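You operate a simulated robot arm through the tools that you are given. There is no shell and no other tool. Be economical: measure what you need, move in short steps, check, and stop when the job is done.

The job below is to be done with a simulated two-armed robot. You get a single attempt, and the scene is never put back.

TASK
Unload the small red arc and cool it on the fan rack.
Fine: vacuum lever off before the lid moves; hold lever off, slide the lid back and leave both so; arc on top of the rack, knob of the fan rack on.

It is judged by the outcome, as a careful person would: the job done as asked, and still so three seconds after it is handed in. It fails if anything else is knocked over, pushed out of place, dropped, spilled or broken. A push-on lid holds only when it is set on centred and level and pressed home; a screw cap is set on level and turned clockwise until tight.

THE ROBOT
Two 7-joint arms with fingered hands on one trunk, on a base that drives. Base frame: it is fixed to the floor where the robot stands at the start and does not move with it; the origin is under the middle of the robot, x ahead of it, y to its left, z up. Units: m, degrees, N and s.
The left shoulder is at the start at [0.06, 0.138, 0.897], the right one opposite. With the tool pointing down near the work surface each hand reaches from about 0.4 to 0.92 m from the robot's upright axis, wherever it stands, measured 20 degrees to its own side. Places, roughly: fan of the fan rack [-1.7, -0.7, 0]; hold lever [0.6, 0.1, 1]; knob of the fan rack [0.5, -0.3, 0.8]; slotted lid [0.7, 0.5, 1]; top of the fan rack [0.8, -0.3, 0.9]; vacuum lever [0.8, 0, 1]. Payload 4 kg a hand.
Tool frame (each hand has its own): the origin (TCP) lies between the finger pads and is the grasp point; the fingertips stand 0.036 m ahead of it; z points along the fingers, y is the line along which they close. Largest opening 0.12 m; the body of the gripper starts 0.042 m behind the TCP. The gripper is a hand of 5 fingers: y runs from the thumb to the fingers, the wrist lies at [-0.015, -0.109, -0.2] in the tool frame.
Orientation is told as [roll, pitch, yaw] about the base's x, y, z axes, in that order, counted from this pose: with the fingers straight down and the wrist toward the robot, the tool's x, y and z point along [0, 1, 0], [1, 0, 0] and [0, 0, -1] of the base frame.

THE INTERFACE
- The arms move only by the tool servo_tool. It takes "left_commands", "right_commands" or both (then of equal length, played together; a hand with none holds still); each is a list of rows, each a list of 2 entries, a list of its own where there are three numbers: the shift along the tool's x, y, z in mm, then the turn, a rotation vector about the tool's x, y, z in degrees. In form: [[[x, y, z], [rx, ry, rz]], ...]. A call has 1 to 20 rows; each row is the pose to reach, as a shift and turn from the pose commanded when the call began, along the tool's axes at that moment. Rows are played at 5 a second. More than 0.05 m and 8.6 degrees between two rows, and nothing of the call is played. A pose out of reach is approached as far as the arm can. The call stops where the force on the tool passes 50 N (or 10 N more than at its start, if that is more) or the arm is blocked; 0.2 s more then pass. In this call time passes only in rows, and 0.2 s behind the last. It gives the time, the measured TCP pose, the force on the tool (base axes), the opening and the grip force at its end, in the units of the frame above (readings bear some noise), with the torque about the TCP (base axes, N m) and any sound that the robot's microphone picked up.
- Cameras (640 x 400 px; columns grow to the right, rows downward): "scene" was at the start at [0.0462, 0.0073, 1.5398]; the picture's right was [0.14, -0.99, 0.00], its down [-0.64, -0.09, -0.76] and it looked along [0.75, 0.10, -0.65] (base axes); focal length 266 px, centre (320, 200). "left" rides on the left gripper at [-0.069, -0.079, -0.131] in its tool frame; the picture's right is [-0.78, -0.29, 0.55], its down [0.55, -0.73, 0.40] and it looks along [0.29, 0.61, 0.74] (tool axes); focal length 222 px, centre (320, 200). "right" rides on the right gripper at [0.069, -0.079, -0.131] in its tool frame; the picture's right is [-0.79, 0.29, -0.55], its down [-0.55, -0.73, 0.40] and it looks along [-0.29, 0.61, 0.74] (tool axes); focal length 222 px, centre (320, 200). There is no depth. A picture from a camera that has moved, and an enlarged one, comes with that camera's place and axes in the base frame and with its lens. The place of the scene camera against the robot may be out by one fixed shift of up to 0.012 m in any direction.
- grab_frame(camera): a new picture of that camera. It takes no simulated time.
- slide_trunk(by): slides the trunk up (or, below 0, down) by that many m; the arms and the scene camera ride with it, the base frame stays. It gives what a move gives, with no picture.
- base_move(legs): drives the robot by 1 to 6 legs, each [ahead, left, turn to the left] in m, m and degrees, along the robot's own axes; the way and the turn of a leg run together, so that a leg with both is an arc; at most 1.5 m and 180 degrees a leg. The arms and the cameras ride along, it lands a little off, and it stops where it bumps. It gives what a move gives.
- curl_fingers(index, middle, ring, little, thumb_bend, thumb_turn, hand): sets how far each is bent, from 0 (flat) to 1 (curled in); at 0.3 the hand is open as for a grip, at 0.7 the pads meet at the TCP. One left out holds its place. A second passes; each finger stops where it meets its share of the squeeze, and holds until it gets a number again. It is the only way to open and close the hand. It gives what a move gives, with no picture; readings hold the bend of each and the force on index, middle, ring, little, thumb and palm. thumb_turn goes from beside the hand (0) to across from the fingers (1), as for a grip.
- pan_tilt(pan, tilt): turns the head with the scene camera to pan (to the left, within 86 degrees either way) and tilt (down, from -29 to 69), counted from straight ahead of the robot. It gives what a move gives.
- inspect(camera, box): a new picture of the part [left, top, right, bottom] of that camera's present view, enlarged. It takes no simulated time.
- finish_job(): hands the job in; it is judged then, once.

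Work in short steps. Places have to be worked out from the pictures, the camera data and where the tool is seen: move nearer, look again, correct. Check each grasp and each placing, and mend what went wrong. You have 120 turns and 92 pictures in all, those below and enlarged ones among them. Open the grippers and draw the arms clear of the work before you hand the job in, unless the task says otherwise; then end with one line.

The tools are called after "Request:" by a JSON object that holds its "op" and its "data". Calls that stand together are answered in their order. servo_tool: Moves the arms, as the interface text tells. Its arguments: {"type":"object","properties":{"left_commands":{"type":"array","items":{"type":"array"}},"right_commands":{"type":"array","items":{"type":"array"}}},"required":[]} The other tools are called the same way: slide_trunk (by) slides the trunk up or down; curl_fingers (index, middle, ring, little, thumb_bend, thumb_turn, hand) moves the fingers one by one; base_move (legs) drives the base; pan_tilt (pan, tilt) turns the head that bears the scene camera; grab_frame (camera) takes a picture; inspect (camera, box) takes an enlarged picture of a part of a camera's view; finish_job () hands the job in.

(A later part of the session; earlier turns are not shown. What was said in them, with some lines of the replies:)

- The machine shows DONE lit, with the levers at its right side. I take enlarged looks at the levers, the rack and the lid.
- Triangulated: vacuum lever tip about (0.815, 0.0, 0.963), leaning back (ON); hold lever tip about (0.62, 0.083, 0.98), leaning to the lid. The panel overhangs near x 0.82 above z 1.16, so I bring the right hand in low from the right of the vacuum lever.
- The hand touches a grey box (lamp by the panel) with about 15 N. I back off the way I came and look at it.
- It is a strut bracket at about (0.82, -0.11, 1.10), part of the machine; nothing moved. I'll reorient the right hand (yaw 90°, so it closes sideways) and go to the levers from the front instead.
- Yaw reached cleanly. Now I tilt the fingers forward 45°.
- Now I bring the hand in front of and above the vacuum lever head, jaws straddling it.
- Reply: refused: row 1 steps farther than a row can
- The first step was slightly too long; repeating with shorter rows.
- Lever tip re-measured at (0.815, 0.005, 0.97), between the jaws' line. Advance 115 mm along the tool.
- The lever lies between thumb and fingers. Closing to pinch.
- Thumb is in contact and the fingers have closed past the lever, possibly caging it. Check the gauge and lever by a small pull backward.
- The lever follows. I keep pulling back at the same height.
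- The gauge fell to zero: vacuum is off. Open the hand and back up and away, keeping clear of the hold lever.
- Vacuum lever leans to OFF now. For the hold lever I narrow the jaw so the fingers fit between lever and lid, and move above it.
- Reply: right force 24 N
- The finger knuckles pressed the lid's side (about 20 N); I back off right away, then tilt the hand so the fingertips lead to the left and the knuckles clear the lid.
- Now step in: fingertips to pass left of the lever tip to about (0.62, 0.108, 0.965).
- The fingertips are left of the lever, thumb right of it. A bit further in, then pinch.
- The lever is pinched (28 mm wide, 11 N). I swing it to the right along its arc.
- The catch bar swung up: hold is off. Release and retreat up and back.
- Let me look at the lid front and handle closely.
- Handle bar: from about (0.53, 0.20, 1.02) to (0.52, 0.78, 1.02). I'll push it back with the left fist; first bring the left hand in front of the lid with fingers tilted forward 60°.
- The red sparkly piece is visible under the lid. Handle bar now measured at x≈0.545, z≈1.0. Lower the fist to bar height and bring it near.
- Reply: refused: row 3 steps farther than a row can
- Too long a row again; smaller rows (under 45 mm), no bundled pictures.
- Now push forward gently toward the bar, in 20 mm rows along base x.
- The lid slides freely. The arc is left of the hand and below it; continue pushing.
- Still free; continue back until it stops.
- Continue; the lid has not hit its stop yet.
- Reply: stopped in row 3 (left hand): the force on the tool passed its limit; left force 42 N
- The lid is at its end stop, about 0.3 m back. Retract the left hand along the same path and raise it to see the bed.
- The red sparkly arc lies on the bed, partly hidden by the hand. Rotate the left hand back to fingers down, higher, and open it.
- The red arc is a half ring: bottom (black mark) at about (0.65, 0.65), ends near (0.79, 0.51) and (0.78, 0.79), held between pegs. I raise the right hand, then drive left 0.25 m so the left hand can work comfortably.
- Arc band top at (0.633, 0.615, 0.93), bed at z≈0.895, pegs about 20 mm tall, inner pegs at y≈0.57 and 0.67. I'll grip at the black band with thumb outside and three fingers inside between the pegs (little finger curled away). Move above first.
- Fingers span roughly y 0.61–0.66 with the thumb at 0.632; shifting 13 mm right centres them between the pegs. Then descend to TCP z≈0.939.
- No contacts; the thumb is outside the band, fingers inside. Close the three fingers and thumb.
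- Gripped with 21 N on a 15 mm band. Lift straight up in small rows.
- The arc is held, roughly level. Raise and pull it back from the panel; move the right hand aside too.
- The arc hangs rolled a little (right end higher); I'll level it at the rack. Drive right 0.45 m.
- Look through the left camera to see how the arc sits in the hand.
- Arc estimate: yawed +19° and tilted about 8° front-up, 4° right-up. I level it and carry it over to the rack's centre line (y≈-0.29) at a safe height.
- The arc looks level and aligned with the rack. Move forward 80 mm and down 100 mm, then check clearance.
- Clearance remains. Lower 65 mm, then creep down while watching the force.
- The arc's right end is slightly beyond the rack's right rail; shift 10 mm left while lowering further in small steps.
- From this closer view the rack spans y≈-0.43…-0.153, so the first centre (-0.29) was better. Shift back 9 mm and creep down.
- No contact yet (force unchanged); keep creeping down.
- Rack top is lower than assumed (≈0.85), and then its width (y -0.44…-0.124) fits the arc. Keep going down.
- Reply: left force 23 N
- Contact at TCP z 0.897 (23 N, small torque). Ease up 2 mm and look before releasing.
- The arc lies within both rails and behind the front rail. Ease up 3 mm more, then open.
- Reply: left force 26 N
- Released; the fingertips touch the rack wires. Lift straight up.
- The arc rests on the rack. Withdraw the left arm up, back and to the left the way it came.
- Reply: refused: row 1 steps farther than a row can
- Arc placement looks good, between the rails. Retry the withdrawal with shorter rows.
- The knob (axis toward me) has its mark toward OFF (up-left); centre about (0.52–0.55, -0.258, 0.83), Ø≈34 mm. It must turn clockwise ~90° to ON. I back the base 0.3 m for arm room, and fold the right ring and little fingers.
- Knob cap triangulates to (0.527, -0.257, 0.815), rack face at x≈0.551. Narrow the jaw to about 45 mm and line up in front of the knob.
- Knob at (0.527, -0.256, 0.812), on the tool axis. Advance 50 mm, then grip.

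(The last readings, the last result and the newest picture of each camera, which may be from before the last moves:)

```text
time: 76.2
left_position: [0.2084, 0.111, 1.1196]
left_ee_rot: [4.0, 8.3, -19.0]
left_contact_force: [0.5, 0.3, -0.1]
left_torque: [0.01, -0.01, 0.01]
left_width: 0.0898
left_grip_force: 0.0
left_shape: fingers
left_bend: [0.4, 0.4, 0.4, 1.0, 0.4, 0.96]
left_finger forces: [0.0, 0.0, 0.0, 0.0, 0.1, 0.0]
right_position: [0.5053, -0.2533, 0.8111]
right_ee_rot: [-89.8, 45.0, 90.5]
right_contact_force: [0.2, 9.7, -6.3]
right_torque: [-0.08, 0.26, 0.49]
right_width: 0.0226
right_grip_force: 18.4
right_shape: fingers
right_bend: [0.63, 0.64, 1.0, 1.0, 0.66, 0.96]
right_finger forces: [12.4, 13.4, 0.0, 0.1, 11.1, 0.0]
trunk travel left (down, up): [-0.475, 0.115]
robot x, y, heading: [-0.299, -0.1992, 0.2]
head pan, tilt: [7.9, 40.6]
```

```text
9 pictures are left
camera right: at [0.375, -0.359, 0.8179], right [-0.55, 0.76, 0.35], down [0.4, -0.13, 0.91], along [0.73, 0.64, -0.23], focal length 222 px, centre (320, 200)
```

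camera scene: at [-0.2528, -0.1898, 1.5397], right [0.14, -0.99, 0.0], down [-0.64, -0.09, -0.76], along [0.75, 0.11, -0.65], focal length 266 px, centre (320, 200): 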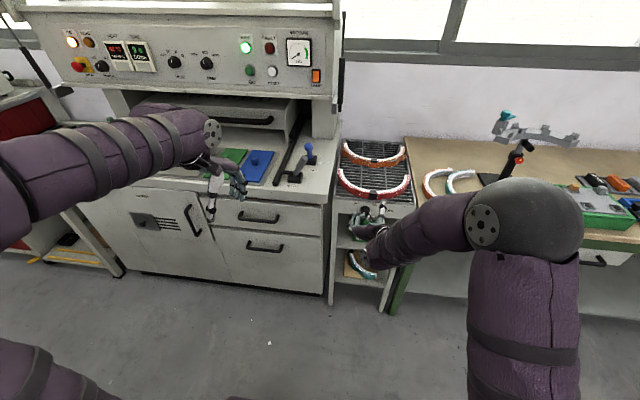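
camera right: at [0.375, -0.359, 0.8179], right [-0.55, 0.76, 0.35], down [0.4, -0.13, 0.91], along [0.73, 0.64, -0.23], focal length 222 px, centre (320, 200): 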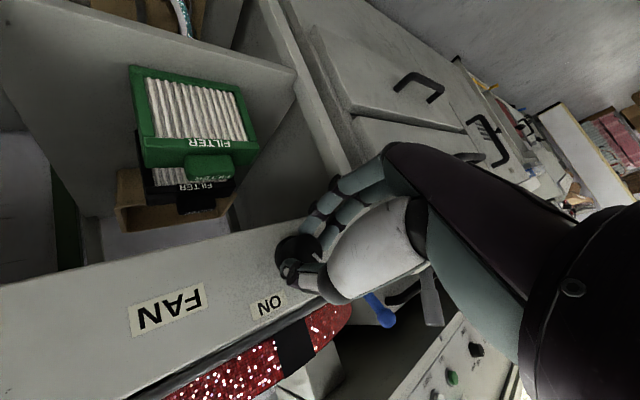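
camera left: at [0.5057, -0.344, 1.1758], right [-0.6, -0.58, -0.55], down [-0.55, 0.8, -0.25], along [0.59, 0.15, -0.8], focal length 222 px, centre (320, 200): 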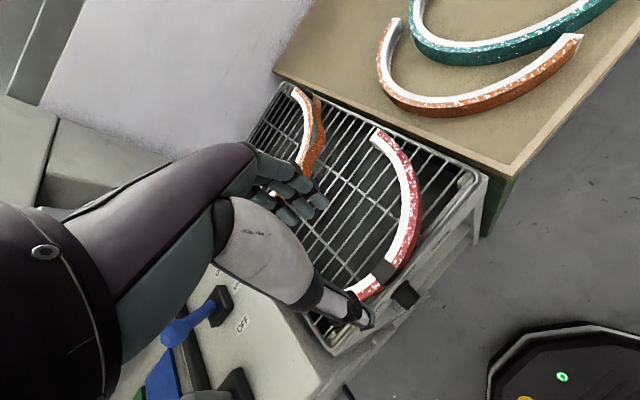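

Knob gripped (18 N). Turn clockwise (positive about the tool axis) in 8° rows up to 88°.

Request:
{"op": "servo_tool", "data": {"right_commands": [[[0, 0, 0], [0, 0, 8]], [[0, 0, 0], [0, 0, 16]], [[0, 0, 0], [0, 0, 24]], [[0, 0, 0], [0, 0, 32]], [[0, 0, 0], [0, 0, 40]], [[0, 0, 0], [0, 0, 48]], [[0, 0, 0], [0, 0, 56]], [[0, 0, 0], [0, 0, 64]], [[0, 0, 0], [0, 0, 72]], [[0, 0, 0], [0, 0, 80]], [[0, 0, 0], [0, 0, 88]]]}}

Request:
{"op": "grab_frame", "data": {"camera": "right"}}

```text
time: 78.6
left_position: [0.2081, 0.1111, 1.1207]
left_ee_rot: [3.9, 8.2, -19.0]
left_contact_force: [0.1, 0.6, 0.4]
left_torque: [0.03, 0.01, 0.02]
left_width: 0.0898
left_grip_force: 0.0
left_shape: fingers
left_bend: [0.4, 0.4, 0.4, 1.0, 0.4, 0.96]
left_finger forces: [0.0, 0.0, 0.0, 0.0, 0.1, 0.0]
right_position: [0.5056, -0.2571, 0.8125]
right_ee_rot: [-89.9, -43.0, 90.3]
right_contact_force: [-6.0, 7.6, -3.3]
right_torque: [-0.29, 0.05, 0.35]
right_width: 0.0238
right_grip_force: 21.6
right_shape: fingers
right_bend: [0.63, 0.64, 1.0, 1.0, 0.66, 0.99]
right_finger forces: [15.8, 9.8, 0.0, 0.0, 17.0, 0.0]
trunk travel left (down, up): [-0.475, 0.115]
robot x, y, heading: [-0.3009, -0.1988, -0.2]
head pan, tilt: [7.9, 40.6]
```

```text
8 pictures are left
camera right: at [0.3746, -0.2664, 0.7069], right [-0.54, -0.33, 0.77], down [0.4, -0.91, -0.1], along [0.74, 0.26, 0.63], focal length 222 px, centre (320, 200)
```

right: 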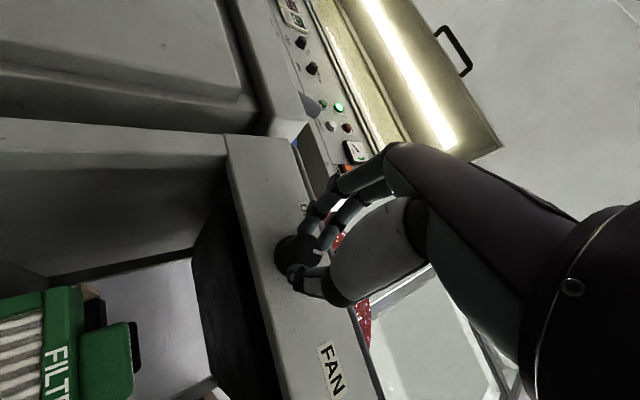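

Turned 88° with a residual torque near the end (likely the stop). Release, retreat straight back and check the mark.

Request:
{"op": "curl_fingers", "data": {"hand": "right", "index": 0.54, "middle": 0.54, "thumb_bend": 0.5}}

Request:
{"op": "servo_tool", "data": {"right_commands": [[[0, 0, -30], [0, 0, 0]], [[0, 0, -70], [0, 0, 0]], [[0, 0, -110], [0, 0, 0]], [[0, -30, -145], [0, 0, 0]], [[0, -60, -175], [0, 0, 0]]]}}

Request:
{"op": "grab_frame", "data": {"camera": "scene"}}

```text
time: 79.6
left_position: [0.2079, 0.1094, 1.1206]
left_ee_rot: [3.9, 8.2, -19.0]
left_contact_force: [-0.5, -0.3, -0.7]
left_torque: [-0.02, 0.01, 0.0]
left_width: 0.0895
left_grip_force: 0.1
left_shape: fingers
left_bend: [0.4, 0.4, 0.4, 1.0, 0.4, 0.96]
left_finger forces: [0.0, 0.1, 0.1, 0.1, 0.0, 0.1]
right_position: [0.5051, -0.2554, 0.8112]
right_ee_rot: [-89.9, -43.0, 90.2]
right_contact_force: [0.4, 0.2, 0.6]
right_torque: [-0.01, 0.03, -0.02]
right_width: 0.0533
right_grip_force: 0.1
right_shape: fingers
right_bend: [0.54, 0.54, 1.0, 1.0, 0.5, 0.97]
right_finger forces: [0.0, 0.0, 0.0, 0.1, 0.1, 0.0]
trunk travel left (down, up): [-0.475, 0.115]
robot x, y, heading: [-0.2993, -0.1988, -0.0]
head pan, tilt: [7.9, 40.6]
```

```text
time: 80.8
left_position: [0.2077, 0.1097, 1.1212]
left_ee_rot: [3.9, 8.2, -19.0]
left_contact_force: [-0.3, 0.5, -1.2]
left_torque: [-0.04, 0.0, 0.0]
left_width: 0.0898
left_grip_force: 0.0
left_shape: fingers
left_bend: [0.4, 0.4, 0.4, 1.0, 0.4, 0.96]
left_finger forces: [0.0, 0.1, 0.0, 0.0, 0.1, 0.0]
right_position: [0.3304, -0.3013, 0.772]
right_ee_rot: [-90.0, -43.0, 90.1]
right_contact_force: [0.9, 0.3, -0.1]
right_torque: [0.03, -0.03, 0.02]
right_width: 0.0536
right_grip_force: 0.0
right_shape: fingers
right_bend: [0.54, 0.54, 1.0, 1.0, 0.5, 0.97]
right_finger forces: [0.1, 0.0, 0.1, 0.0, 0.1, 0.1]
trunk travel left (down, up): [-0.475, 0.115]
robot x, y, heading: [-0.3003, -0.2004, 0.0]
head pan, tilt: [7.9, 40.6]
```

```text
7 pictures are left
camera scene: at [-0.2535, -0.1911, 1.5398], right [0.14, -0.99, 0.0], down [-0.64, -0.09, -0.76], along [0.75, 0.11, -0.65], focal length 266 px, centre (320, 200)
```

scene: 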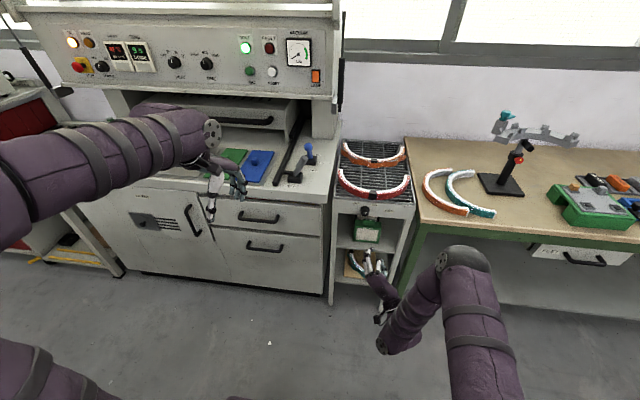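

Request:
{"op": "inspect", "data": {"camera": "scene", "box": [335, 190, 395, 230]}}

Request:
{"op": "inspect", "data": {"camera": "scene", "box": [280, 120, 440, 220]}}

```text
10.00 times, centred on (365, 210) of scene
camera zoom: at [-0.2535, -0.1911, 1.5398], right [0.14, -0.99, 0.0], down [-0.64, -0.09, -0.76], along [0.75, 0.11, -0.65], focal length 2656 px, centre (-130, 100)
```

zoom: 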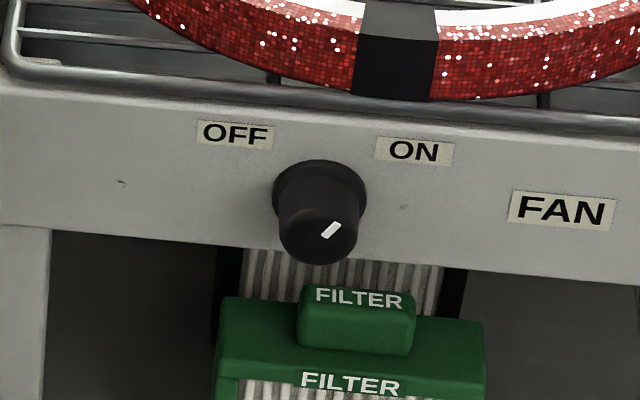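

```text
4.00 times, centred on (360, 170) of scene
camera zoom: at [-0.2535, -0.1911, 1.5398], right [0.14, -0.99, 0.0], down [-0.64, -0.09, -0.76], along [0.75, 0.11, -0.65], focal length 1062 px, centre (160, 320)
```

zoom: 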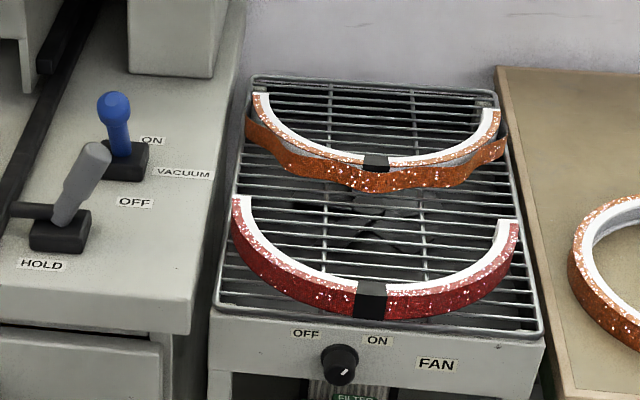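

Knob points to ON, the arc rests on the rack, vacuum and hold levers are off, and the lid is back. Open both hands and draw the right one a little farther back.

Request:
{"op": "servo_tool", "data": {"right_commands": [[[0, 0, -30], [0, 0, 0]], [[0, 0, -60], [0, 0, 0]]]}}

Request:
{"op": "curl_fingers", "data": {"hand": "right", "index": 0.3, "middle": 0.3, "ring": 0.3, "little": 0.3, "thumb_bend": 0.3}}

Request:
{"op": "curl_fingers", "data": {"hand": "left", "index": 0.3, "middle": 0.3, "ring": 0.3, "little": 0.3, "thumb_bend": 0.3}}

Request:
{"op": "grab_frame", "data": {"camera": "scene"}}

```text
time: 81.4
left_position: [0.2077, 0.1093, 1.1209]
left_ee_rot: [4.0, 8.2, -19.0]
left_contact_force: [0.6, 0.7, -0.1]
left_torque: [0.01, 0.01, 0.0]
left_width: 0.0896
left_grip_force: 0.0
left_shape: fingers
left_bend: [0.4, 0.4, 0.4, 1.0, 0.4, 0.96]
left_finger forces: [0.0, 0.0, 0.1, 0.0, 0.1, 0.1]
right_position: [0.2706, -0.3014, 0.7733]
right_ee_rot: [-90.0, -43.0, 90.3]
right_contact_force: [-0.4, 0.1, 0.1]
right_torque: [-0.02, 0.01, 0.05]
right_width: 0.0535
right_grip_force: 0.0
right_shape: fingers
right_bend: [0.54, 0.54, 1.0, 1.0, 0.5, 0.97]
right_finger forces: [0.0, 0.1, 0.1, 0.0, 0.0, 0.0]
trunk travel left (down, up): [-0.475, 0.115]
robot x, y, heading: [-0.2995, -0.1986, 0.2]
head pan, tilt: [7.9, 40.6]
```

```text
time: 82.4
left_position: [0.2066, 0.1103, 1.1207]
left_ee_rot: [3.9, 8.1, -19.0]
left_contact_force: [0.1, 0.0, 0.0]
left_torque: [-0.03, -0.03, 0.02]
left_width: 0.0901
left_grip_force: 0.0
left_shape: fingers
left_bend: [0.4, 0.4, 0.4, 1.0, 0.4, 0.96]
left_finger forces: [0.0, 0.0, 0.0, 0.0, 0.0, 0.0]
right_position: [0.2716, -0.3021, 0.7719]
right_ee_rot: [-89.9, -43.0, 90.1]
right_contact_force: [-0.2, 0.1, 0.7]
right_torque: [-0.01, -0.03, -0.05]
right_width: 0.1188
right_grip_force: 0.0
right_shape: fingers
right_bend: [0.3, 0.3, 0.3, 0.3, 0.3, 0.97]
right_finger forces: [0.0, 0.0, 0.0, 0.0, 0.0, 0.0]
trunk travel left (down, up): [-0.475, 0.115]
robot x, y, heading: [-0.2992, -0.2025, -0.1]
head pan, tilt: [7.9, 40.6]
```

```text
time: 83.4
left_position: [0.2073, 0.1096, 1.1202]
left_ee_rot: [3.8, 8.2, -19.0]
left_contact_force: [-0.5, -0.9, 0.0]
left_torque: [-0.02, -0.01, -0.01]
left_width: 0.1191
left_grip_force: 0.0
left_shape: fingers
left_bend: [0.3, 0.3, 0.3, 0.3, 0.3, 0.94]
left_finger forces: [0.0, 0.0, 0.0, 0.0, 0.1, 0.0]
right_position: [0.2702, -0.302, 0.7721]
right_ee_rot: [-89.9, -43.0, 90.2]
right_contact_force: [0.1, -0.5, -0.6]
right_torque: [0.03, 0.01, -0.01]
right_width: 0.1188
right_grip_force: 0.1
right_shape: fingers
right_bend: [0.3, 0.3, 0.3, 0.3, 0.3, 0.97]
right_finger forces: [0.0, 0.1, 0.0, 0.0, 0.1, 0.0]
trunk travel left (down, up): [-0.475, 0.115]
robot x, y, heading: [-0.2954, -0.2022, 0.5]
head pan, tilt: [7.9, 40.6]
```

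```text
4 pictures are left
camera scene: at [-0.2535, -0.1908, 1.5398], right [0.14, -0.99, 0.0], down [-0.64, -0.09, -0.76], along [0.75, 0.11, -0.65], focal length 266 px, centre (320, 200)
```

scene: 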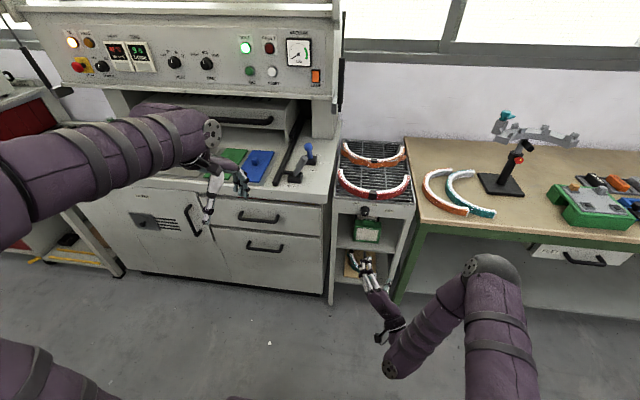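

All is in place and both hands are open and clear; handing in.

Request:
{"op": "finish_job", "data": {}}

```text
The job is handed in.
```

The small red arc is out of the machine and cooling on top of the fan rack, with the fan knob on. I turned the vacuum lever off before moving the lid. The hold lever is off and the lid is slid fully back, both left that way.
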